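You operate a simulated robot arm through the tools that you are given. There is no shell and no other tool.

You are at the controls of a simulated robot arm. One attempt, no reset.

Task
Take the medium blue jug on the deck of the blue pallet and put it away on the label bench. Put the white block on the work table. Put the yellow meter on the green board. Take the short pink bottle and leave it on the work table. Take the teal sponge on the label bench and put it away on the draining board. Put the short clear jug on the steel shelf away on the label bench. Fetch the red nozzle and stand it on top of the green block. Put the bottle marked distilled on the island table on the filter side away on the packing bench top. Take the green end plug on the island table on the filter side and put it away on the work table. Fetch the rubber mallet and set it on the white board. Pull the drawer of the packing bench open. Do these in any order. Set down upright: medium blue jug, short pink bottle, short clear jug, red nozzle, bottle marked distilled, green end plug.

Only the result counts: the job must be done as asked and must still hold three seconds after the hand-in. Knocking over, shifting, dropping, spilling or breaking anything else fails it.

Robot
A 6-joint arm with a four-finger gripper on a trunk, on a base that moves. Base frame: it is fixed to the floor where the robot stands at the start and does not move with it; the origin is under the middle of the robot, x ahead of it, y to its left, z up. Lengths are in m, angles in rad, forces in N, time in s.
It reaches about 1.041 m from its shoulder. Its first joint turns from -2.897 to 2.897 rad. Places, roughly: bottle marked distilled [-2.5, -4.75, 1]; draining board [-2, 0.9, 0.9]; drawer of the packing bench [-1, 0.7, 0.7]; green block (16x5x6 cm) [-3.5, -4.5, 0.9]; green board (30x22x2 cm) [-2, -4.6, 0.9]; green end plug (4x4x8 cm) [-2.5, -4.5, 0.9]; label bench [-7.8, -5.5, 0.9]; medium blue jug [0.75, -0.25, 0.5]; packing bench top [-0.5, 0.9, 0.8]; red nozzle (4x4x8 cm) [-3.3, -4.5, 0.9]; rubber mallet (9x23x6 cm) [-3.3, -4.7, 0.9]; short clear jug [-5.5, -3.5, 0.75]; short pink bottle [-2.5, -4, 1]; teal sponge (10x7x5 cm) [-7.9, -5, 0.9]; white block (3x12x17 cm) [0.4, -1.2, 0.5]; white board (30x22x2 cm) [-2.8, -4.6, 0.9]; work table [0.7, -4.3, 0.9]; yellow meter [0.75, -4, 1]. Payload 3.67 kg.
The TCP is the grasp point between the finger pads, 0.028 m short of the fingertips. In the tool frame z runs along the fingers and y along their closing line. The gripper opens to 0.112 m; its body begins 0.073 m behind the TCP.
Orientation is told as [roll, pitch, yaw] about the base's x, y, z axes, in that order, counted from this pose: with the fingers straight down and closing along the base's y, the tool's x points along the base's -x, its y along +y and its z along -z.

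Tools
- The arm moves only by the tool nudge_tool. Its arguments are lists of equal length, an entry for each row: "dp": the shift along the base's x, y, z in units of 40 mm (1.0 is 40 mm), a list of three; "angular": the turn, a rotation vector about the base's x, y, z in units of 4 degrees (1.0 is 4 degrees), a list of three; "grip": the finger opening in m, from 0 to 0.112. In form: {"dp": [[dx, dy, dz], ...], "angular": [[ax, ay, az], ...], "grip": [grip, ...]}. A call has 1 to 20 rows; each row shifts and turns the commanded pose from where the row before left it. A call with a number of a shift or a turn outside -1 to 1 is refused whole. Rows are played at 5 a second. More than 0.05 m and 0.15 rad between two rows, or a gripper value outside its range, and nothing of the call is played. A pose out of reach is approached as far as the arm can. The call stops where the force on the tool passes 40 N (or 10 N more than at its start, if that is more) or the arm is blocked; 0.2 s more then pass. The fingers move at their own pace (about 0.1025 m/s each) and stop on an object; they squeeze with about 26 N. The grip force told is the motor's: it shows also when the fingers shut on nothing. Time passes only in rows, and 0.2 s behind the last, so rows that do not move let the fingers close. It gives the time, the measured TCP pose, the force on the tool (base axes), the opening and the grip force at its end, in the units of the frame above (readings bear some noise), with the torque about the TCP (base axes, N m) and any sound that the robot's microphone picked up.
- Cameras (640 x 400 px; columns grow to the right, rows downward): "scene" is now at [0.0313, 0.2689, 1.2853]; the picture's right is [0.98, -0.22, 0.00], its down [-0.21, -0.91, -0.36] and it looks along [0.08, 0.35, -0.93] (base axes); focal length 214 px, centre (320, 200). "wrist" rides on the gripper at [0.06, -0.018, -0.104] in the tool frame; the picture's right is [0.29, 0.96, 0.00], its down [-0.80, 0.24, -0.55] and it looks along [-0.53, 0.16, 0.83] (tool axes); focal length 234 px, centre (320, 200).
- capture(camera): a new picture of that camera. It takes no simulated time.
- drive_base(legs): drives the robot by 1 to 6 legs, each [ahead, left, turn to the left] in m, m and rad, along the robot's own axes; the way and the turn of a leg run together, so that a leg with both is an arc; at most 1.5 m and 3.142 rad a leg. The arm and the cameras ride along, it lands a little off, and it stops where it bumps. It gives what a move gives.
- turn_head(pan, tilt): turns the head with the scene camera to pan (to the left, within 2.496 rad either way) and tilt (down, from -0.506 to 1.204), counted from straight ahead of the robot. It gives what a move gives.
- measure_at(camera, pixels): for up to 12 pixels [column, row] of the newest picture of that camera ("zoom" is the newest enlarged one), the place [x, y, z] in the base frame of the surface seen there, good to about 0.003 m. It takes no simulated time.
- inspect(camera, box): a new picture of the part [left, top, right, bottom] of that camera's present view, enlarged. It takes no simulated time.
- hand_in(): hands the job in; it is judged then, once.

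Open the gripper and draw the arm clear of the work before you hand the job in, unless the task says otherwise.

The tools are called after "Call:" as name(argument=value, ...) on one line, values as JSON. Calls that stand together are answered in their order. nudge_tool: Moves the arm, as the interface text tells. Its arguments: {"type":"object","properties":{"dp":{"type":"array"},"angular":{"type":"array"},"grip":{"type":"array"}},"required":["dp","angular","grip"]} The other tools are called the same way: drive_base (legs) drives the base; turn_head (pan, tilt) turns the head that bears the scene camera; capture (camera) takes a picture; measure_at (camera, pixels) gives the place of the surface under pixels of a picture; inspect (camera, box) takes an enlarged picture of a part of a camera's view; hand_in () hands the job in.

At the start:

```text
clock: 0.0
tool_pos: [-0.2869, 0.2409, 1.1931]
tcp_rot: [0.001, 0.0, 0.001]
force: [0.5, 0.3, -0.6]
moment: [0.0, -0.05, -0.01]
opening: 0.112
finger_force: 0.0
robot x, y, heading: [-0.0004, -0.0008, -0.001]
head pan, tilt (commanded): [1.349, 1.201]
```

scene: 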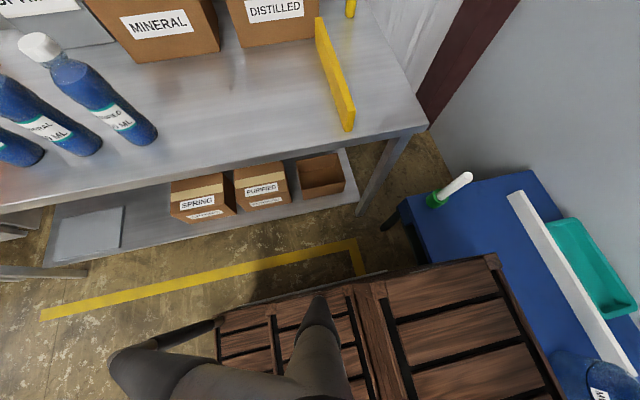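
wrist: 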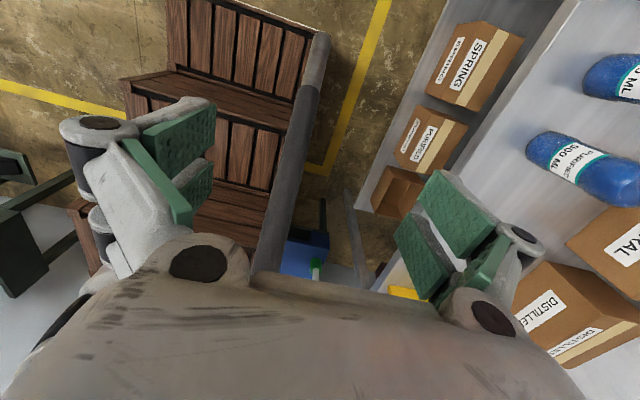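

The scene picture shows the packing bench to the left with blue bottles and boxes, and the blue pallet/table at the lower right. I look around first, beginning straight ahead.

Call:
turn_head(pan=0, tilt=0.6)

Call:
capture(camera="scene")

```text
clock: 1.5
tool_pos: [-0.2876, 0.24, 1.1918]
tcp_rot: [0.0, 0.0, 0.001]
force: [-0.3, 0.3, -0.6]
moment: [0.02, -0.01, -0.03]
opening: 0.112
finger_force: 0.1
robot x, y, heading: [-0.0014, 0.0023, -0.002]
head pan, tilt (commanded): [0.0, 0.6]
```

```text
taken
```

scene: 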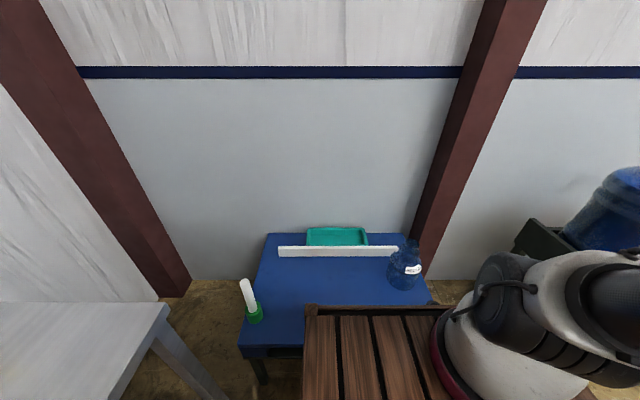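

Ahead is the blue pallet with the jug at about (405,262), a green cup and a white bar. I continue looking right.

Call:
turn_head(pan=-0.9, tilt=0.6)

Call:
capture(camera="scene")

Call:
turn_head(pan=-1.8, tilt=0.5)

Call:
capture(camera="scene")

Call:
turn_head(pan=-2.49, tilt=0.4)

Call:
capture(camera="scene")

Call:
turn_head(pan=2.3, tilt=0.5)

Call:
capture(camera="scene")

Call:
turn_head(pan=1.5, tilt=0.6)

Call:
capture(camera="scene")

```text
clock: 2.7
tool_pos: [-0.2867, 0.2413, 1.1922]
tcp_rot: [0.001, -0.001, -0.001]
force: [0.8, 0.3, 0.8]
moment: [-0.02, -0.01, 0.02]
opening: 0.1122
finger_force: 0.0
robot x, y, heading: [0.0011, 0.0019, -0.003]
head pan, tilt (commanded): [-0.901, 0.6]
```

```text
taken
```

scene: 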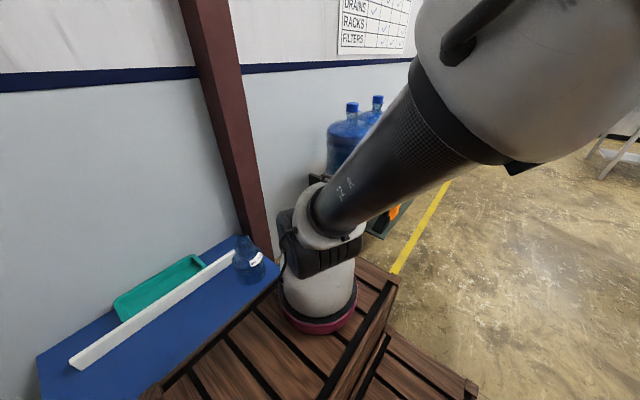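

```text
clock: 3.9
tool_pos: [-0.2872, 0.2414, 1.1937]
tcp_rot: [0.002, 0.0, 0.001]
force: [-0.5, 0.1, 0.0]
moment: [0.01, 0.01, -0.02]
opening: 0.1121
finger_force: 0.1
robot x, y, heading: [-0.0007, 0.0027, 0.001]
head pan, tilt (commanded): [-1.799, 0.499]
```

```text
taken
```

scene: 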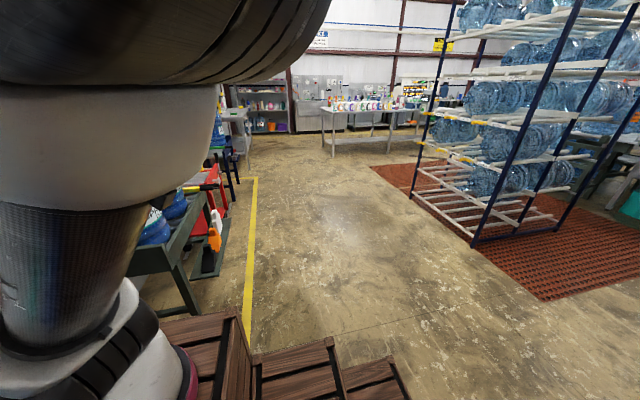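

```text
clock: 5.0
tool_pos: [-0.2861, 0.2405, 1.1923]
tcp_rot: [0.0, -0.001, -0.001]
force: [0.9, 1.1, -0.2]
moment: [-0.01, 0.01, -0.01]
opening: 0.1121
finger_force: 0.0
robot x, y, heading: [-0.0023, 0.0005, 0.006]
head pan, tilt (commanded): [-2.491, 0.4]
```

```text
taken
```

scene: 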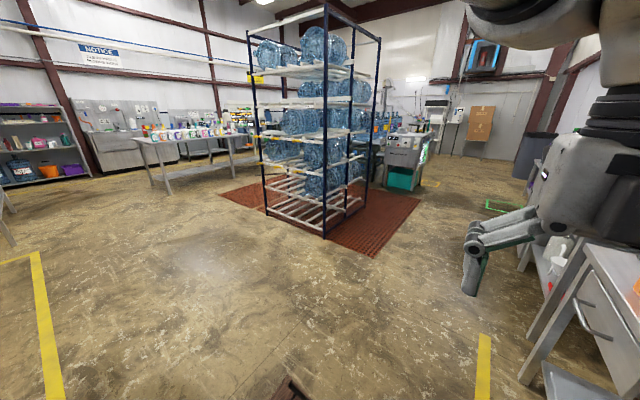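

```text
clock: 8.8
tool_pos: [-0.287, 0.2418, 1.1931]
tcp_rot: [0.0, 0.0, 0.0]
force: [-0.6, -0.5, 1.2]
moment: [0.0, 0.03, 0.02]
opening: 0.1119
finger_force: 0.0
robot x, y, heading: [-0.0016, -0.0, 0.0]
head pan, tilt (commanded): [2.3, 0.499]
```

```text
taken
```

scene: 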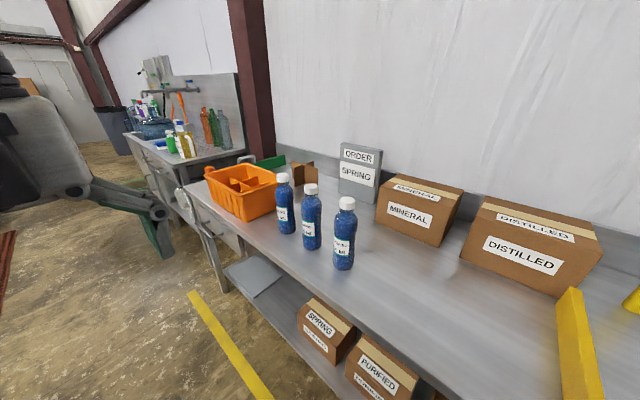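

```text
clock: 9.9
tool_pos: [-0.2862, 0.2402, 1.1924]
tcp_rot: [-0.001, -0.001, 0.0]
force: [0.1, 0.0, -0.1]
moment: [0.03, 0.01, 0.02]
opening: 0.1117
finger_force: 0.0
robot x, y, heading: [0.0012, 0.001, 0.0]
head pan, tilt (commanded): [1.499, 0.6]
```

```text
taken
```

scene: 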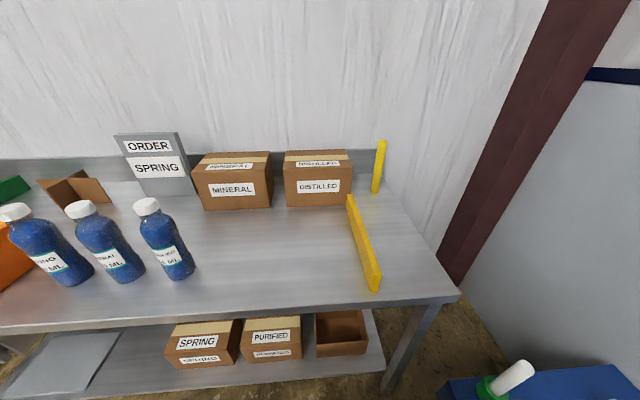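

I measure the robot's own geometry and the pallet contents: first point the head to the front-right again.

Call:
turn_head(pan=-0.7, tilt=0.9)

Call:
capture(camera="scene")

```text
clock: 11.9
tool_pos: [-0.2867, 0.2409, 1.1933]
tcp_rot: [0.0, -0.001, 0.001]
force: [0.1, -0.1, -0.1]
moment: [-0.02, -0.01, 0.01]
opening: 0.1119
finger_force: 0.0
robot x, y, heading: [0.0029, -0.0023, 0.001]
head pan, tilt (commanded): [-0.7, 0.901]
```

```text
taken
```

scene: 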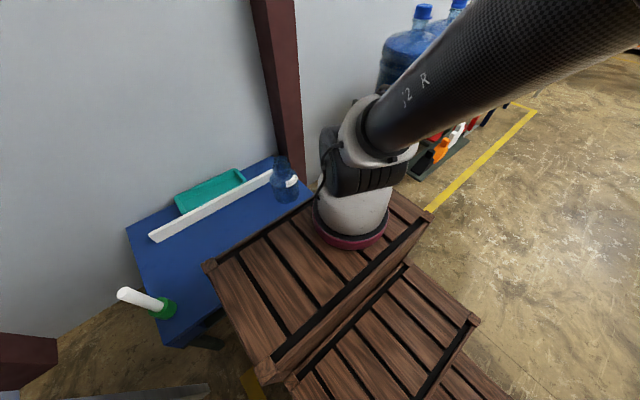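

The arm base sits on a wooden stepped body; I measure its edges and the jug, bar and tray positions.

Call:
measure_at(camera="scene", pixels=[[208, 264], [268, 372], [430, 217], [390, 185], [320, 225], [476, 320], [285, 185], [292, 183], [154, 237], [270, 175], [125, 295], [250, 260]])

Call:
measure_at(camera="scene", pixels=[[128, 229], [165, 345], [280, 157], [315, 195], [166, 308], [290, 385], [420, 60], [425, 175], [356, 240], [318, 232], [388, 225], [282, 172]])

```text
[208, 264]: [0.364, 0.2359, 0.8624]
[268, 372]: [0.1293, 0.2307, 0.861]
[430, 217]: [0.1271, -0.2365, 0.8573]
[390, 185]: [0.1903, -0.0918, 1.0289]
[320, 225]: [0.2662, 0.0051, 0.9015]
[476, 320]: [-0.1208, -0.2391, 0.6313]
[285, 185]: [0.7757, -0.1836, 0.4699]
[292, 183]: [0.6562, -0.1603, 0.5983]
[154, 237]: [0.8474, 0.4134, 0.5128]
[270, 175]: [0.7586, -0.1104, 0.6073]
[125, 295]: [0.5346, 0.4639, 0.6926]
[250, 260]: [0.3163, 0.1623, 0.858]
```

```text
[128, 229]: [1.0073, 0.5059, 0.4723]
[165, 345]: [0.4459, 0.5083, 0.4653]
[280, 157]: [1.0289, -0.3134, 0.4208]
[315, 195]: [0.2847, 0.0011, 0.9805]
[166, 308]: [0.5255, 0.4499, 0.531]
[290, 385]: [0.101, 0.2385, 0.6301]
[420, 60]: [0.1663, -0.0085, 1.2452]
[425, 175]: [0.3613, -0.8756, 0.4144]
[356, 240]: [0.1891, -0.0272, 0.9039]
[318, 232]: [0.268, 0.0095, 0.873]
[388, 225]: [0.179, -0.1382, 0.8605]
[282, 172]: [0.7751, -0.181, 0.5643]
```

The robot body spans roughly x -0.37..0.38, y ±0.24, with the arm base near (0.26,-0.09). Now I look towards the cart on the right where the white block should be.

Call:
turn_head(pan=-2.0, tilt=0.45)

Call:
capture(camera="scene")

Call:
turn_head(pan=-1.25, tilt=0.5)

Call:
capture(camera="scene")

```text
clock: 13.4
tool_pos: [-0.2865, 0.2415, 1.1948]
tcp_rot: [-0.001, 0.0, -0.001]
force: [-0.2, 0.2, 0.5]
moment: [0.01, 0.0, 0.0]
opening: 0.112
finger_force: 0.1
robot x, y, heading: [-0.0019, 0.0, 0.003]
head pan, tilt (commanded): [-2.0, 0.45]
```

```text
taken
```

scene: 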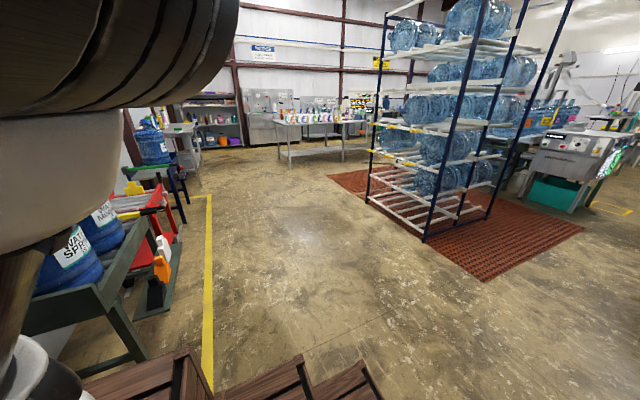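

```text
clock: 14.5
tool_pos: [-0.2872, 0.2404, 1.193]
tcp_rot: [0.0, -0.001, 0.0]
force: [0.1, -1.1, 0.3]
moment: [-0.02, 0.01, 0.0]
opening: 0.1121
finger_force: 0.0
robot x, y, heading: [-0.0032, 0.0013, -0.005]
head pan, tilt (commanded): [-1.25, 0.499]
```

```text
taken
```

scene: 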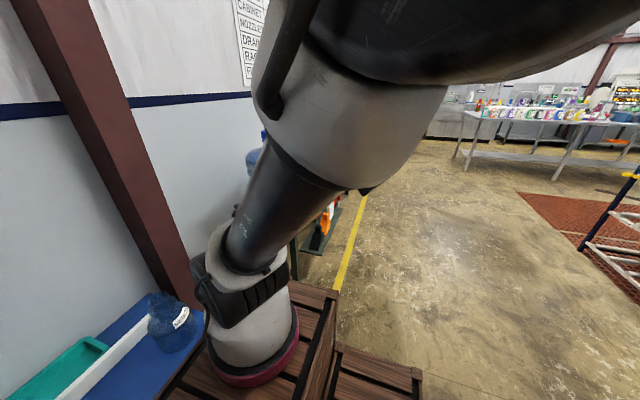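

The second view is blocked by the arm. I go back to pan -2.0 and measure the cart, rack, island table and others for a map.

Call:
turn_head(pan=-2.0, tilt=0.45)

Call:
capture(camera="scene")

Call:
measure_at(camera="scene", pixels=[[70, 325], [147, 225], [157, 248], [205, 390], [207, 200], [187, 195], [150, 350], [162, 265], [275, 125], [345, 123], [372, 200], [424, 236]])

Call:
measure_at(camera="scene", pixels=[[486, 280], [330, 176], [582, 228], [290, 170], [342, 160], [370, 150], [190, 125], [105, 195], [170, 190], [490, 215], [245, 150], [560, 200]])

```text
clock: 15.6
tool_pos: [-0.2868, 0.2397, 1.1929]
tcp_rot: [0.001, -0.001, 0.0]
force: [0.7, -0.2, -0.2]
moment: [0.01, 0.01, -0.01]
opening: 0.1119
finger_force: 0.1
robot x, y, heading: [-0.0003, -0.0002, -0.002]
head pan, tilt (commanded): [-2.0, 0.45]
```

```text
taken
```

scene: 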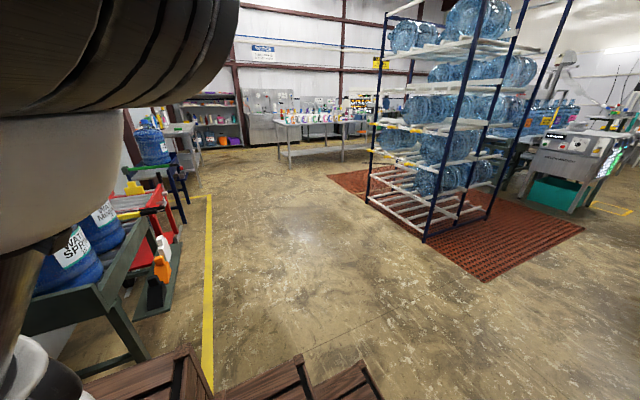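

```text
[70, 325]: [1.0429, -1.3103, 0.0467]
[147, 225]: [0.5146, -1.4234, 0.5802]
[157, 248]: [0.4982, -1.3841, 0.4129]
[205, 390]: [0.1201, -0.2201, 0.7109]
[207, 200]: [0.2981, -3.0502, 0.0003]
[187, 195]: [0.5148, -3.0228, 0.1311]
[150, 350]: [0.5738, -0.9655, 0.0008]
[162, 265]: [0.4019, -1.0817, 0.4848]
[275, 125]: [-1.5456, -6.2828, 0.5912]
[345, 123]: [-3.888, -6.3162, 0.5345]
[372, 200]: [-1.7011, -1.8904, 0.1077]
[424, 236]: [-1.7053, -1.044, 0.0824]
```

```text
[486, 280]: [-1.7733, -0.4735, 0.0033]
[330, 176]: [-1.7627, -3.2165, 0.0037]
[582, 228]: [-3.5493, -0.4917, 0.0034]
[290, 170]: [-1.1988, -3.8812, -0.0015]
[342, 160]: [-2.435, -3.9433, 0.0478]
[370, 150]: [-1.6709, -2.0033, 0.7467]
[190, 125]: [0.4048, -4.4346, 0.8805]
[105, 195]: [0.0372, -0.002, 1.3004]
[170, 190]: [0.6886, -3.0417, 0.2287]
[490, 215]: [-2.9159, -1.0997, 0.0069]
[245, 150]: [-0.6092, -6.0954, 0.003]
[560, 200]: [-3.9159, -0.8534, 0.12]
```

I zoom in on the cart to find the white block.

Call:
inspect(camera="scene", box=[60, 160, 260, 320])

Call:
inspect(camera="scene", box=[120, 80, 400, 200])

```text
2.50 times, centred on (160, 240) of scene
```

zoom: 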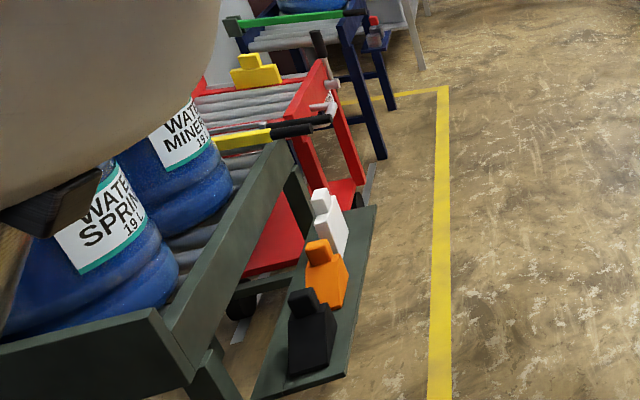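

```text
2.29 times, centred on (260, 140) of scene
```

zoom: 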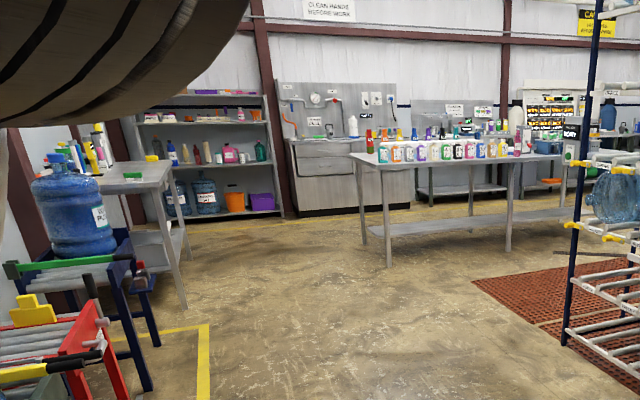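

The three flat blocks (black, orange, white) stand on a side shelf of the green cart. I measure them.

Call:
inspect(camera="scene", box=[120, 220, 200, 320])

```text
4.00 times, centred on (160, 270) of scene
```

zoom: 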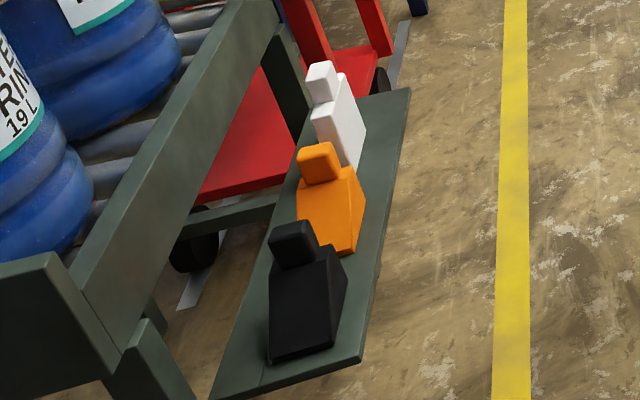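

Call:
measure_at(camera="zoom", pixels=[[320, 67], [318, 85], [345, 85], [325, 125], [350, 130], [362, 140], [385, 140], [405, 92], [360, 358], [320, 150], [340, 180], [210, 395]])

```text
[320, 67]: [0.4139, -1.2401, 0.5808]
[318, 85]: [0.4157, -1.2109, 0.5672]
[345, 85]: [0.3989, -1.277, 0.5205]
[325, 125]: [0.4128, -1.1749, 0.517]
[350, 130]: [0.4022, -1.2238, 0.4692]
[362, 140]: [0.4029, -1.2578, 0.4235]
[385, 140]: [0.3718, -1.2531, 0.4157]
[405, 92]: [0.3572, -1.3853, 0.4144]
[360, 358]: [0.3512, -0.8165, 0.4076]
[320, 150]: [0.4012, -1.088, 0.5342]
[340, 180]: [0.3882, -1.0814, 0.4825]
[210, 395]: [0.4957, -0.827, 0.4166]
```

The white block stands at about x 0.415, y -1.23, z 0.41–0.58. Before moving the arm I look at its present posture to know how it may swing past the head.

Call:
turn_head(pan=2.49, tilt=0.3)

Call:
capture(camera="scene")

Call:
turn_head(pan=-2.49, tilt=0.0)

Call:
capture(camera="scene")

Call:
turn_head(pan=-1.6, tilt=-0.2)

Call:
capture(camera="scene")

```text
clock: 19.2
tool_pos: [-0.2863, 0.2405, 1.1925]
tcp_rot: [0.0, 0.0, -0.002]
force: [-0.5, 0.1, -0.1]
moment: [0.01, 0.0, -0.05]
opening: 0.1121
finger_force: 0.0
robot x, y, heading: [0.0003, 0.0002, -0.002]
head pan, tilt (commanded): [2.491, 0.3]
```

```text
taken
```

scene: 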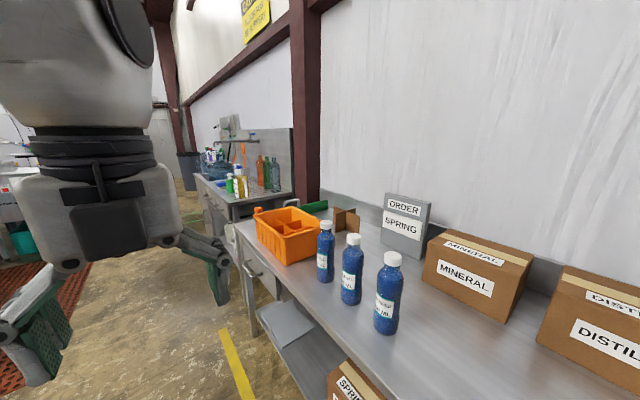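

```text
clock: 23.1
tool_pos: [-0.287, 0.2399, 1.193]
tcp_rot: [0.0, 0.0, 0.001]
force: [-0.6, -0.7, 0.1]
moment: [-0.07, -0.03, -0.04]
opening: 0.112
finger_force: 0.1
robot x, y, heading: [-0.0013, -0.0032, 0.002]
head pan, tilt (commanded): [-2.491, 0.0]
```

```text
taken
```

scene: 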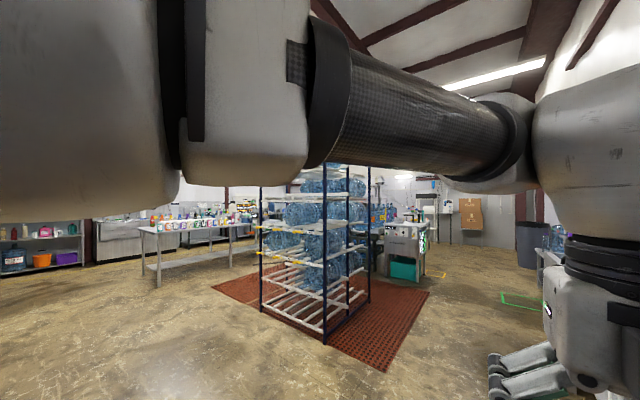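

```text
clock: 24.3
tool_pos: [-0.2877, 0.2401, 1.1918]
tcp_rot: [0.001, 0.0, -0.001]
force: [-0.4, 0.5, -0.1]
moment: [-0.02, -0.02, -0.03]
opening: 0.1119
finger_force: 0.0
robot x, y, heading: [0.0035, -0.0022, -0.004]
head pan, tilt (commanded): [-1.6, -0.201]
```

```text
taken
```

scene: 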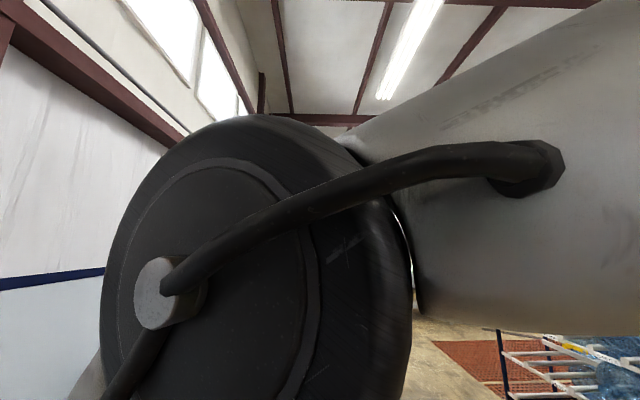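

The forearm passes just right of the head, with the gripper behind. I first raise the tool about 0.22 m to be able to swing over toward the front.

Call:
nudge_tool(dp=[[0, 0, 0.9], [0, 0, 0.9], [0, 0, 0.9], [0, 0, 0.9], [0, 0, 0.9], [0, 0, 0.9]], angular=[[0, 0, 0], [0, 0, 0], [0, 0, 0], [0, 0, 0], [0, 0, 0], [0, 0, 0]], grip=[0.05, 0.05, 0.05, 0.05, 0.05, 0.05])

Call:
turn_head(pan=-2.49, tilt=-0.2)

Call:
capture(camera="scene")

Call:
capture(camera="wrist")

```text
clock: 25.7
tool_pos: [-0.2503, 0.2176, 1.3452]
tcp_rot: [0.001, -0.001, 0.0]
force: [0.2, 0.0, -0.6]
moment: [-0.02, -0.04, -0.01]
opening: 0.0498
finger_force: 0.0
out of reach, approached as far as the arm can: row 4, 5, 6
robot x, y, heading: [-0.0009, 0.0019, -0.001]
head pan, tilt (commanded): [-1.6, -0.201]
```

```text
clock: 26.9
tool_pos: [-0.25, 0.2189, 1.3455]
tcp_rot: [0.0, 0.003, 0.001]
force: [0.0, -0.8, 0.2]
moment: [-0.01, -0.02, 0.01]
opening: 0.0498
finger_force: 0.1
robot x, y, heading: [-0.001, -0.0002, 0.001]
head pan, tilt (commanded): [-2.491, -0.201]
```

```text
taken
```

scene: 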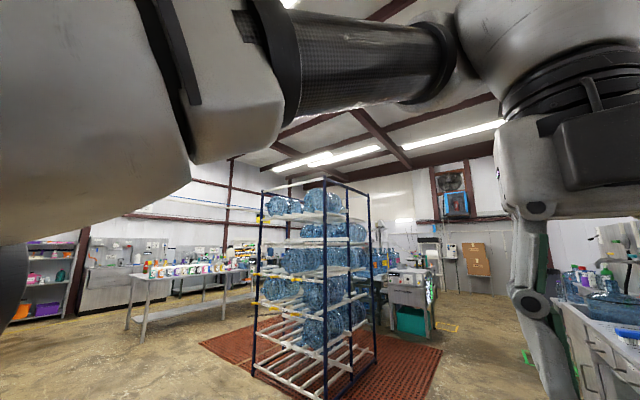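

```text
taken
```

wrist: 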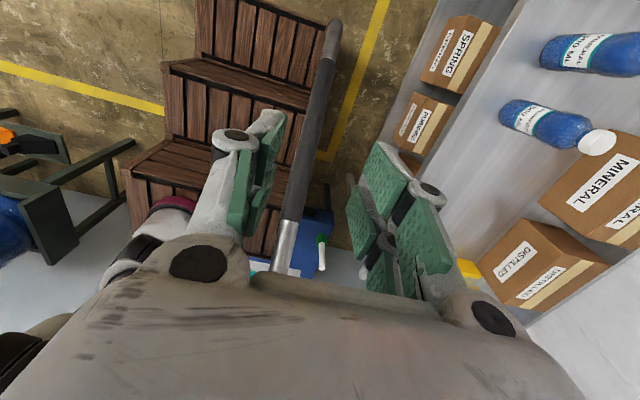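

The wrist picture shows the head mast as a dark pole from (285,268) up to (333,30). I measure where it is.

Call:
measure_at(camera="wrist", pixels=[[333, 30], [325, 70], [310, 130], [295, 210], [285, 265], [165, 65], [335, 105], [125, 165], [240, 5], [385, 5], [150, 255], [180, 205]])

```text
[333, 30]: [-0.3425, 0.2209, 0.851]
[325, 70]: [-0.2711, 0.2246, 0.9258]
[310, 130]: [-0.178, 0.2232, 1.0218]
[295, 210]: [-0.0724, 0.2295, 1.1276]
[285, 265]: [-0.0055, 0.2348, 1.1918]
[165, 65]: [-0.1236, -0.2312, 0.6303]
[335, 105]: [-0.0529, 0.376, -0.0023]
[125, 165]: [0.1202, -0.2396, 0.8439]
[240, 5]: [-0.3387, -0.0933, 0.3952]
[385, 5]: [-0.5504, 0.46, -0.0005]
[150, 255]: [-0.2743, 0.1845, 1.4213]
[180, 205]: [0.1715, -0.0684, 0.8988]
```

The head mast leans forward from (-0.34,0.22,0.85) to the head near (0.03,0.24,1.29), so I pull the tool in toward the arm base and higher, to swing it over the head.

Call:
nudge_tool(dp=[[0.85, -0.52, 0.17], [0.85, -0.52, 0.17], [0.85, -0.52, 0.17], [0.85, -0.52, 0.17], [0.85, -0.52, 0.17], [0.85, -0.52, 0.17], [0, 0, 0]], angular=[[0, 0, 0], [0, 0, 0], [0, 0, 0], [0, 0, 0], [0, 0, 0], [0, 0, 0], [0, 0, 0]], grip=[0.05, 0.05, 0.05, 0.05, 0.05, 0.05, 0.05])

Call:
capture(camera="wrist")

```text
clock: 28.5
tool_pos: [-0.0457, 0.0925, 1.3867]
tcp_rot: [0.001, -0.001, 0.0]
force: [-12.8, -1.5, 1.3]
moment: [-0.01, 0.26, 0.36]
opening: 0.0502
finger_force: 0.0
robot x, y, heading: [0.0011, -0.0, -0.002]
head pan, tilt (commanded): [-2.491, -0.201]
```

```text
taken
```

wrist: 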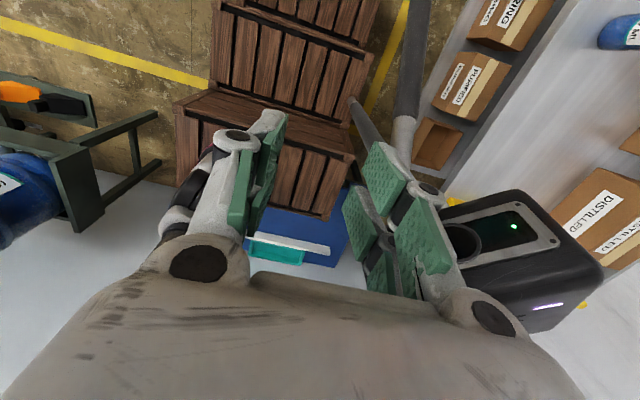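

There's a -12.8 N push in x: the gripper's side has likely met the head box (seen at (520,250)). I back off and raise before sweeping.

Call:
nudge_tool(dp=[[-0.8, -0.3, 0], [-0.3, -0.3, 0.5], [0, 0, 0.8], [0, 0, 0.8], [0, 0, 0.8]], angular=[[0, 0, 0], [0, 0, 0], [0, 0, 0], [0, 0, 0], [0, 0, 0]], grip=[0.05, 0.05, 0.05, 0.05, 0.05])

Call:
capture(camera="wrist")

```text
clock: 29.7
tool_pos: [-0.0813, 0.0909, 1.4328]
tcp_rot: [0.002, 0.003, 0.001]
force: [0.3, 0.8, -0.4]
moment: [0.01, 0.0, 0.0]
opening: 0.0501
finger_force: 0.1
out of reach, approached as far as the arm can: row 1, 2, 3, 4, 5
robot x, y, heading: [-0.0027, 0.0038, 0.0]
head pan, tilt (commanded): [-2.491, -0.201]
```

```text
taken
```

wrist: 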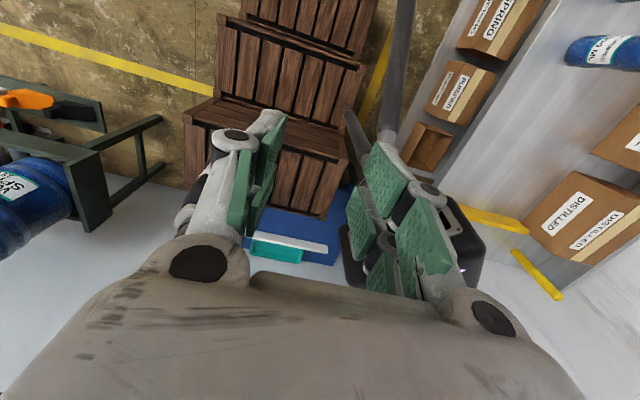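

The gripper is free of contact again at z 1.433. I measure the head box's top to check the clearance.

Call:
measure_at(camera="wrist", pixels=[[452, 200], [462, 230], [480, 245], [470, 280], [425, 200], [345, 235], [355, 270], [340, 250]])

```text
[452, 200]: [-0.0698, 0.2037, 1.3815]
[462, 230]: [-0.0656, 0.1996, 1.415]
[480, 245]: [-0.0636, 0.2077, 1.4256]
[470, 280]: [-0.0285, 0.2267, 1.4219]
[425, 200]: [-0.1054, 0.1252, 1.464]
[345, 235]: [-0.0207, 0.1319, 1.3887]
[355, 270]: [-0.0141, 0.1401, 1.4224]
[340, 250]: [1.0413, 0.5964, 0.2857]
```

The head box reaches up to z≈1.425, so fingers at 1.405 can't pass yet. I try to rise further from here before sweeping.

Call:
nudge_tool(dp=[[0, 0, 0.6], [0, 0, 0.6], [0, 0, 0.6], [0, 0, 0.6]], angular=[[0, 0, 0], [0, 0, 0], [0, 0, 0], [0, 0, 0]], grip=[0.0, 0.0, 0.0, 0.0])

```text
clock: 30.7
tool_pos: [-0.0801, 0.091, 1.4324]
tcp_rot: [0.002, 0.003, 0.001]
force: [0.6, 0.5, 0.2]
moment: [0.01, 0.0, 0.0]
opening: 0.0
finger_force: 26.3
out of reach, approached as far as the arm can: row 1, 2, 3, 4
robot x, y, heading: [0.0001, -0.0014, -0.0]
head pan, tilt (commanded): [-2.491, -0.201]
```

Still limited here. I test moving inward (toward the base axis) and up a little, with the fingers now shut and slim.

Call:
nudge_tool(dp=[[0.5, -0.5, 0.2], [0.5, -0.5, 0.3], [0.5, -0.3, 0.3], [0.5, -0.1, 0.3]], angular=[[0, 0, 0], [0, 0, 0], [0, 0, 0], [0, 0, 0]], grip=[0.0, 0.0, 0.0, 0.0])

Call:
capture(camera="wrist")

```text
clock: 31.7
tool_pos: [0.0059, 0.0671, 1.435]
tcp_rot: [0.002, 0.002, 0.0]
force: [-0.3, 0.5, -0.1]
moment: [0.01, -0.06, -0.02]
opening: 0.0002
finger_force: 26.5
out of reach, approached as far as the arm can: row 1, 2, 3, 4
robot x, y, heading: [0.0036, 0.0015, 0.002]
head pan, tilt (commanded): [-2.491, -0.201]
```

```text
taken
```

wrist: 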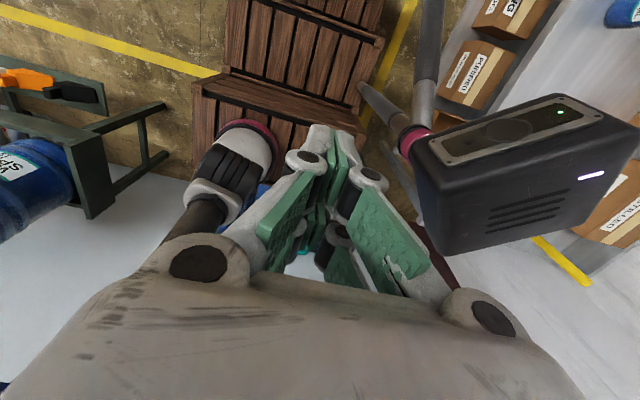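

The gripper is now between the arm column (left) and the head box (right). I measure the near side of the head box for the clearance.

Call:
measure_at(camera="wrist", pixels=[[425, 160], [435, 245], [445, 205], [550, 235], [560, 100], [632, 120], [205, 215], [190, 230]])

```text
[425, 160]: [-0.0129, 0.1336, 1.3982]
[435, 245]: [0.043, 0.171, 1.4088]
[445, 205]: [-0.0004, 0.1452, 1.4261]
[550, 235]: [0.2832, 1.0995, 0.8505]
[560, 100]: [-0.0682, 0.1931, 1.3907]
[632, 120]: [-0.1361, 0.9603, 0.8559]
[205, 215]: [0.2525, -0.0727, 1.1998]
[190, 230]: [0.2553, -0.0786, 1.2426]
```

The box's near side recedes beyond x>0, so I thread the closed gripper along (0.06,0.07)→(0.10,0.085)→(0.15,0.12).

Call:
nudge_tool(dp=[[0.7, 0, 0], [0.7, 0.1, 0], [0.5, 0.2, 0], [0.5, 0.3, 0], [0.6, 0.5, 0], [0.6, 0.6, 0]], angular=[[0, 0, 0], [0, 0, 0], [0, 0, 0], [0, 0, 0], [0, 0, 0], [0, 0, 0]], grip=[0.0, 0.0, 0.0, 0.0, 0.0, 0.0])

Call:
capture(camera="wrist")

```text
clock: 33.1
tool_pos: [0.1499, 0.1367, 1.4248]
tcp_rot: [0.001, 0.0, 0.0]
force: [-0.3, 0.4, -0.4]
moment: [0.05, 0.02, 0.01]
opening: 0.0
finger_force: 26.2
out of reach, approached as far as the arm can: row 1, 2, 4
robot x, y, heading: [0.0017, -0.0008, -0.002]
head pan, tilt (commanded): [-2.491, -0.201]
```

```text
taken
```

wrist: 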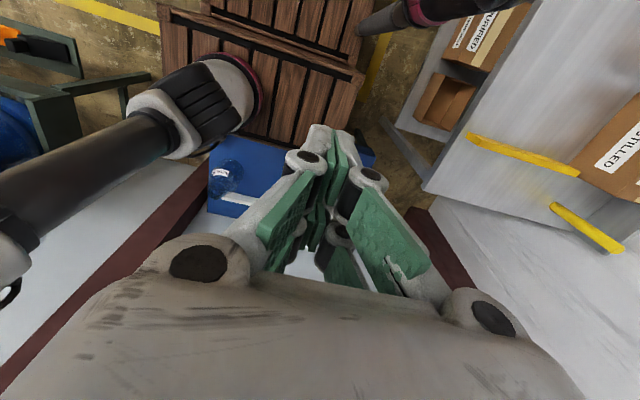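

It passed the head. I carry on sweeping to the front of the robot.

Call:
nudge_tool(dp=[[0.75, 0.6, -0.1], [0.75, 0.6, -0.1], [0.75, 0.6, -0.1], [0.95, 0.25, -0.1], [0.95, 0.25, -0.1], [0.95, 0.25, -0.1], [0.9, -0.5, -0.1], [0.9, -0.5, -0.1], [0.9, -0.5, -0.1], [0.75, -0.85, -0.2], [0.75, -0.85, -0.2], [0.75, -0.85, -0.2], [0.5, -0.85, -0.4], [0.25, -0.9, -0.5], [0.25, -0.9, -0.5], [0, -0.9, -0.5], [0, -0.4, -0.5]], angular=[[0, 0, 0], [0, 0, 0], [0, 0, 0], [0, 0, 0], [0, 0, 0], [0, 0, 0], [0, 0, 0], [0, 0, 0], [0, 0, 0], [0, 0, 0], [0, 0, 0], [0, 0, 0], [0, 0, 0], [0, 0, 0], [0, 0, 0], [0, 0, 0], [0, 0, 0]], grip=[0, 0, 0, 0, 0, 0, 0, 0, 0, 0, 0, 0, 0, 0, 0, 0, 0])

Call:
turn_head(pan=-0.4, tilt=0.4)

Call:
capture(camera="scene")

Call:
capture(camera="wrist")

```text
clock: 36.7
tool_pos: [0.5905, -0.0833, 1.2706]
tcp_rot: [0.001, 0.001, -0.001]
force: [0.2, -0.1, 0.3]
moment: [-0.01, 0.01, -0.02]
opening: 0.0
finger_force: 26.1
robot x, y, heading: [0.0006, -0.0017, -0.004]
head pan, tilt (commanded): [-2.491, -0.201]
```

```text
clock: 38.7
tool_pos: [0.59, -0.0814, 1.2703]
tcp_rot: [0.0, -0.002, 0.001]
force: [0.0, -0.5, 0.1]
moment: [0.03, 0.04, -0.01]
opening: 0.0
finger_force: 25.6
robot x, y, heading: [-0.0024, 0.0004, -0.001]
head pan, tilt (commanded): [-0.4, 0.4]
```

```text
taken
```

scene: 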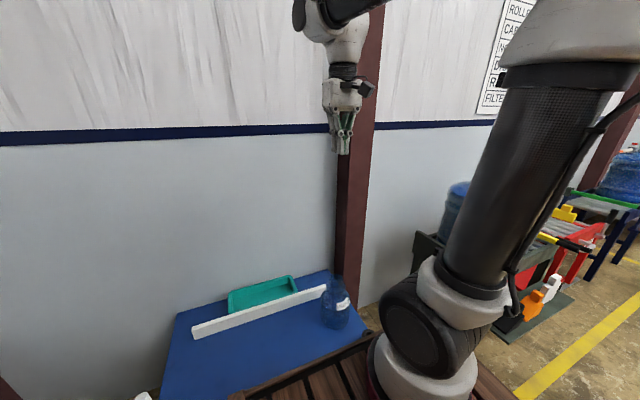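

```text
taken
```

wrist: 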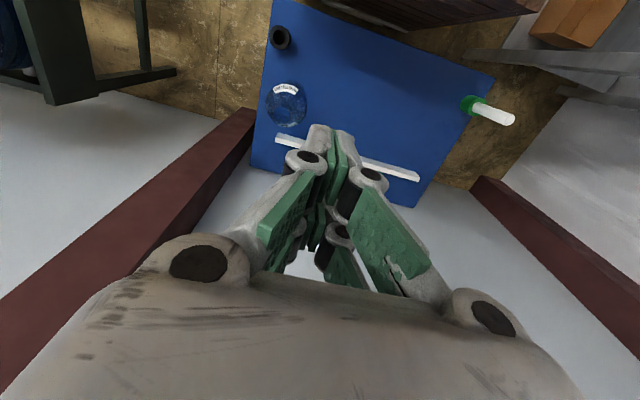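

The arm is now in front. The white block is next: I back the robot off the pallet and then slide right along the cart.

Call:
drive_base(legs=[[-0.35, 0, 0], [0, -1.15, 0]])

Call:
turn_head(pan=-0.2, tilt=0.7)

Call:
capture(camera="scene")

Call:
capture(camera="wrist")

```text
clock: 46.5
tool_pos: [0.2438, -1.2362, 1.2707]
tcp_rot: [0.0, 0.0, 0.004]
force: [-0.1, 0.0, 0.6]
moment: [-0.03, 0.0, -0.01]
opening: 0.0001
finger_force: 26.4
robot x, y, heading: [-0.3464, -1.1551, 0.006]
head pan, tilt (commanded): [-0.4, 0.4]
```

```text
clock: 47.3
tool_pos: [0.245, -1.2366, 1.2707]
tcp_rot: [-0.001, -0.001, 0.003]
force: [-0.7, -0.5, 0.7]
moment: [-0.02, 0.03, 0.01]
opening: 0.0002
finger_force: 25.4
robot x, y, heading: [-0.3475, -1.1589, 0.005]
head pan, tilt (commanded): [-0.201, 0.7]
```

```text
taken
```

scene: 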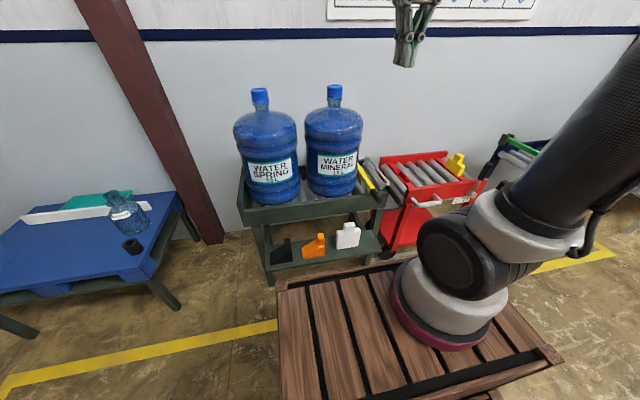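

```text
taken
```

wrist: 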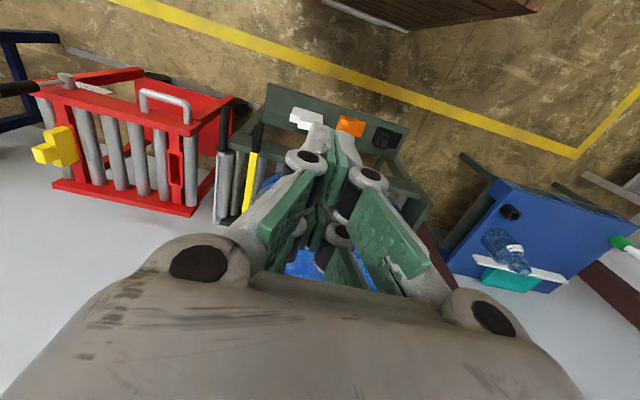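

The white block stands at (347,236) on the cart's shelf. I zoom and measure it.

Call:
inspect(camera="scene", box=[250, 190, 400, 290])

Call:
measure_at(camera="zoom", pixels=[[413, 140], [413, 152], [390, 170], [440, 165], [380, 195], [455, 190], [415, 180], [420, 210], [500, 190], [540, 170], [300, 80], [420, 60]])

```text
4.00 times, centred on (325, 240) of scene
```

zoom: 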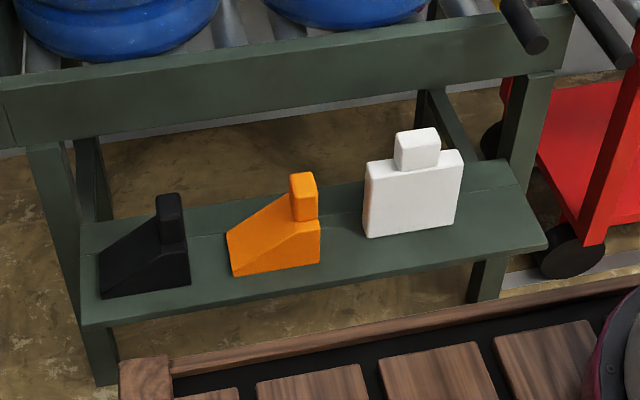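

```text
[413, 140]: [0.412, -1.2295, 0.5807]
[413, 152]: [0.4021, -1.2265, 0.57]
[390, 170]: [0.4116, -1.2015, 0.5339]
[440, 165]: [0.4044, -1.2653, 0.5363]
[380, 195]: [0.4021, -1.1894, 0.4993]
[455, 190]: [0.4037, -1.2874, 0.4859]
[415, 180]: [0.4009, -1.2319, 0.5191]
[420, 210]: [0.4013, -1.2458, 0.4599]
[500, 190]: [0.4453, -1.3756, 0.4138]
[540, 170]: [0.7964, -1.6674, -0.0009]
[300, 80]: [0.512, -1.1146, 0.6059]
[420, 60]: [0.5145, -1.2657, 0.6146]
```

Block: x≈0.402–0.432, y≈-1.175…-1.295, top 0.582, shelf 0.414. I check the beam behind it and the handles to the right for clearance.

Call:
measure_at(camera="zoom", pixels=[[420, 45], [420, 35], [300, 65], [300, 50], [535, 45], [620, 55], [480, 25], [437, 133], [398, 138], [394, 155], [440, 150], [560, 20]])

Call:
measure_at(camera="scene", pixels=[[404, 60], [400, 30], [270, 100], [340, 100], [348, 190], [378, 190], [385, 170], [360, 170]])

```text
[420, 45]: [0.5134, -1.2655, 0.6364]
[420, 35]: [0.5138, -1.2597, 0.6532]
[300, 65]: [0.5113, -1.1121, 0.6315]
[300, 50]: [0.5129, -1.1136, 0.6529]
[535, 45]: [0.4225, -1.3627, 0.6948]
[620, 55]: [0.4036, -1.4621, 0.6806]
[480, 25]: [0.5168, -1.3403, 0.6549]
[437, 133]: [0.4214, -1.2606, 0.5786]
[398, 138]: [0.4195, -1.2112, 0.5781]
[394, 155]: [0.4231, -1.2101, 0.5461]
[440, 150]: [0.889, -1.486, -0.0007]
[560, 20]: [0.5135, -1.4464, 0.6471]
```

```text
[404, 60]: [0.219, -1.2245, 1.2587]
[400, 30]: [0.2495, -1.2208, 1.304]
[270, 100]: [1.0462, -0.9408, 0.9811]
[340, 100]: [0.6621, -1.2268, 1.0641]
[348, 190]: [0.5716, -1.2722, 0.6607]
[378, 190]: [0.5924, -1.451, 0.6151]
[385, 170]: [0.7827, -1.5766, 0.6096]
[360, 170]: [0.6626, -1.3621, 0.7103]
```

The handle at (0.42,-1.36,0.69) and jug front at x≈0.55 leave room for a vertical grasp closing along x. I turn the tool -90° in yaw while coming over the block and lowering partway.

Call:
nudge_tool(dp=[[0.21, 0, -0.375], [0.21, 0, -0.375], [0.21, 0, -0.375], [0.21, 0, -0.375], [0.21, 0, -0.375], [0.21, 0, -0.375], [0.21, 0, -0.375], [0.21, 0, -0.375], [0.21, 0, -0.375], [0.21, 0, -0.375], [0.21, 0, -0.375], [0.21, 0, -0.375], [0.21, 0, -0.375], [0.21, 0, -0.375], [0.21, 0, -0.375], [0.21, 0, -0.375], [0.21, 0, -0.375], [0.21, 0, -0.375], [0.21, 0, -0.375], [0.21, 0, -0.375]], angular=[[0, 0, -1], [0, 0, -1], [0, 0, -1], [0, 0, -1], [0, 0, -1], [0, 0, -1], [0, 0, -1], [0, 0, -1], [0, 0, -1], [0, 0, -1], [0, 0, -1], [0, 0, -1], [0, 0, -1], [0, 0, -1], [0, 0, -1], [0, 0, -1], [0, 0, -1], [0, 0, -1], [0, 0, -1], [0, 0, -1]], grip=[0.06, 0.06, 0.06, 0.06, 0.06, 0.06, 0.06, 0.06, 0.06, 0.06, 0.06, 0.06, 0.06, 0.06, 0.06, 0.06, 0.06, 0.06, 0.06, 0.06])

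Call:
nudge_tool(dp=[[0, 0, -0.5], [0, 0, -0.5], [0, 0, -0.5]], angular=[[0, 0, -0.85], [0, 0, -0.85], [0, 0, -0.85]], grip=[0.06, 0.06, 0.06])

Call:
capture(camera="wrist")

Call:
capture(camera="scene")

```text
clock: 51.5
tool_pos: [0.4119, -1.2365, 0.9716]
tcp_rot: [0.0, 0.002, -1.395]
force: [0.2, 0.1, 0.5]
moment: [-0.01, -0.01, 0.01]
opening: 0.0597
finger_force: 0.1
robot x, y, heading: [-0.3447, -1.1586, 0.001]
head pan, tilt (commanded): [-0.201, 0.7]
```

```text
clock: 52.3
tool_pos: [0.4131, -1.2366, 0.9093]
tcp_rot: [0.0, 0.0, -1.571]
force: [-0.3, -0.4, 0.3]
moment: [0.03, -0.01, 0.05]
opening: 0.0601
finger_force: 0.1
robot x, y, heading: [-0.3487, -1.1578, 0.005]
head pan, tilt (commanded): [-0.201, 0.7]
```

```text
taken
```

wrist: 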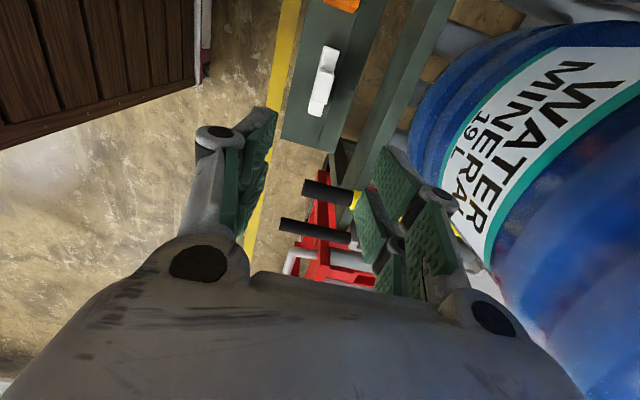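

```text
taken
```

scene: 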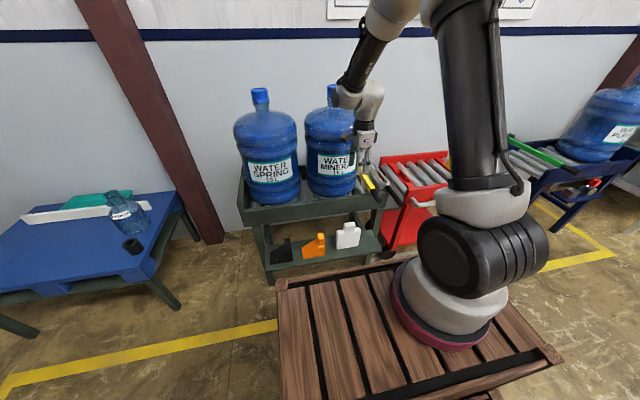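

The jug is close to the right finger in the wrist view. I measure its nearest surface and the handle positions.

Call:
measure_at(camera="wrist", pixels=[[415, 130], [460, 170], [495, 250], [550, 320], [600, 380], [305, 190], [283, 225], [350, 195], [325, 70], [320, 105], [375, 120], [345, 160]])

```text
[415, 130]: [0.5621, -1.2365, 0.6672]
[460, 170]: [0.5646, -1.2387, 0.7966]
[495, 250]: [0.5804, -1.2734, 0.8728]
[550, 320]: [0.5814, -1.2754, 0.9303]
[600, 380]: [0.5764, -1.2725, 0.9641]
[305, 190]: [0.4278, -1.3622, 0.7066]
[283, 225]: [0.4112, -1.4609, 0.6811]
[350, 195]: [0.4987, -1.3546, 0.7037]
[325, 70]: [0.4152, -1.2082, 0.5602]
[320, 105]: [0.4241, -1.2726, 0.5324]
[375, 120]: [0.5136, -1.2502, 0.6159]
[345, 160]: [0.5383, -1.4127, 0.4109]
```

The jug front is at x≈0.562 and the handle at y≈-1.362, so there's room. I lower to z≈0.54.

Call:
nudge_tool(dp=[[0.1, 0, -0.92], [0, 0, -0.92], [0, 0, -0.92], [0, 0, -0.92], [0, 0, -0.92], [0, 0, -0.92], [0, 0, -0.92], [0, 0, -0.92], [0, 0, -0.92], [0, 0, -0.92]], angular=[[0, 0, 0], [0, 0, 0], [0, 0, 0], [0, 0, 0], [0, 0, 0], [0, 0, 0], [0, 0, 0], [0, 0, 0], [0, 0, 0], [0, 0, 0]], grip=[0.06, 0.06, 0.06, 0.06, 0.06, 0.06, 0.06, 0.06, 0.06, 0.06])

Call:
capture(camera="wrist")

Call:
inspect(camera="scene", box=[250, 130, 450, 290])

```text
clock: 54.5
tool_pos: [0.4161, -1.2348, 0.5423]
tcp_rot: [-0.001, 0.0, -1.571]
force: [-0.6, -0.6, 0.3]
moment: [0.03, -0.01, -0.02]
opening: 0.06
finger_force: 0.1
robot x, y, heading: [-0.3501, -1.1573, -0.001]
head pan, tilt (commanded): [-0.201, 0.7]
```

```text
taken
```

wrist: 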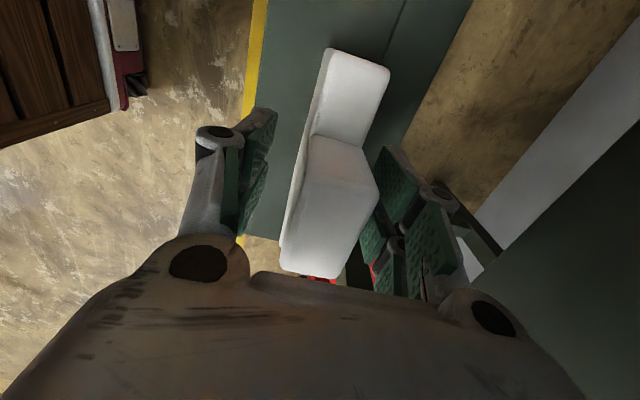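

```text
2.50 times, centred on (350, 210) of scene
```

zoom: 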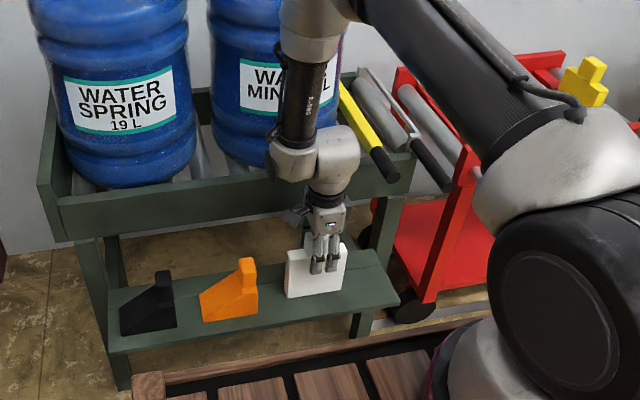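

The fingers straddle the white block's knob and upper body. I close on it.

Call:
nudge_tool(dp=[[0, 0, 0], [0, 0, 0], [0, 0, 0], [0, 0, 0]], angular=[[0, 0, 0], [0, 0, 0], [0, 0, 0], [0, 0, 0]], grip=[0.02, 0.02, 0.02, 0.02])

Call:
nudge_tool(dp=[[0, 0, 0.5], [0, 0, 0.8], [0, 0, 0.9], [0, 0, 0.9], [0, 0, 0.9], [0, 0, 0.9], [0, 0, 0.9], [0, 0, 0.9], [0, 0, 0.9], [0, 0, 0.9], [0, 0, 0.9], [0, 0, 0.9], [0, 0, 0.9], [0, 0, 0.9], [0, 0, 0.9], [0, 0, 0.9]], angular=[[0, 0, 0], [0, 0, 0], [0, 0, 0], [0, 0, 0], [0, 0, 0], [0, 0, 0], [0, 0, 0], [0, 0, 0], [0, 0, 0], [0, 0, 0], [0, 0, 0], [0, 0, 0], [0, 0, 0], [0, 0, 0], [0, 0, 0], [0, 0, 0]], grip=[0.02, 0.02, 0.02, 0.02, 0.02, 0.02, 0.02, 0.02, 0.02, 0.02, 0.02, 0.02, 0.02, 0.02, 0.02, 0.02])

Call:
capture(camera="wrist")

Call:
capture(camera="scene")

```text
clock: 55.5
tool_pos: [0.4157, -1.2353, 0.5426]
tcp_rot: [0.0, 0.001, -1.57]
force: [0.2, -0.2, -0.1]
moment: [0.0, 0.0, 0.0]
opening: 0.0277
finger_force: 25.8
robot x, y, heading: [-0.3449, -1.1587, 0.002]
head pan, tilt (commanded): [-0.201, 0.7]
```

```text
clock: 58.9
tool_pos: [0.4162, -1.2364, 1.0989]
tcp_rot: [-0.002, 0.0, -1.57]
force: [0.6, 0.6, -2.4]
moment: [-0.01, 0.01, 0.0]
opening: 0.0278
finger_force: 26.3
robot x, y, heading: [-0.3486, -1.1563, 0.003]
head pan, tilt (commanded): [-0.201, 0.7]
```

```text
taken
```

wrist: 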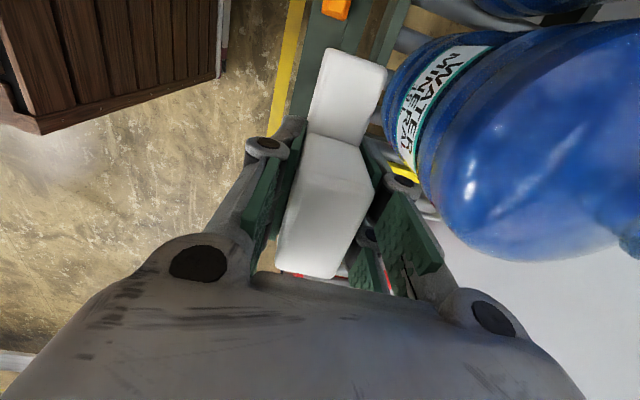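

```text
taken
```

scene: 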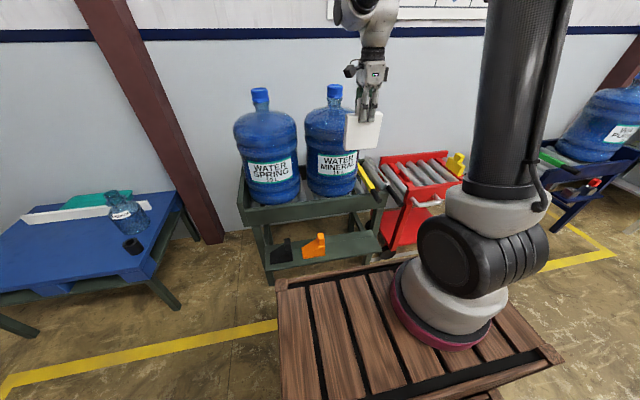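

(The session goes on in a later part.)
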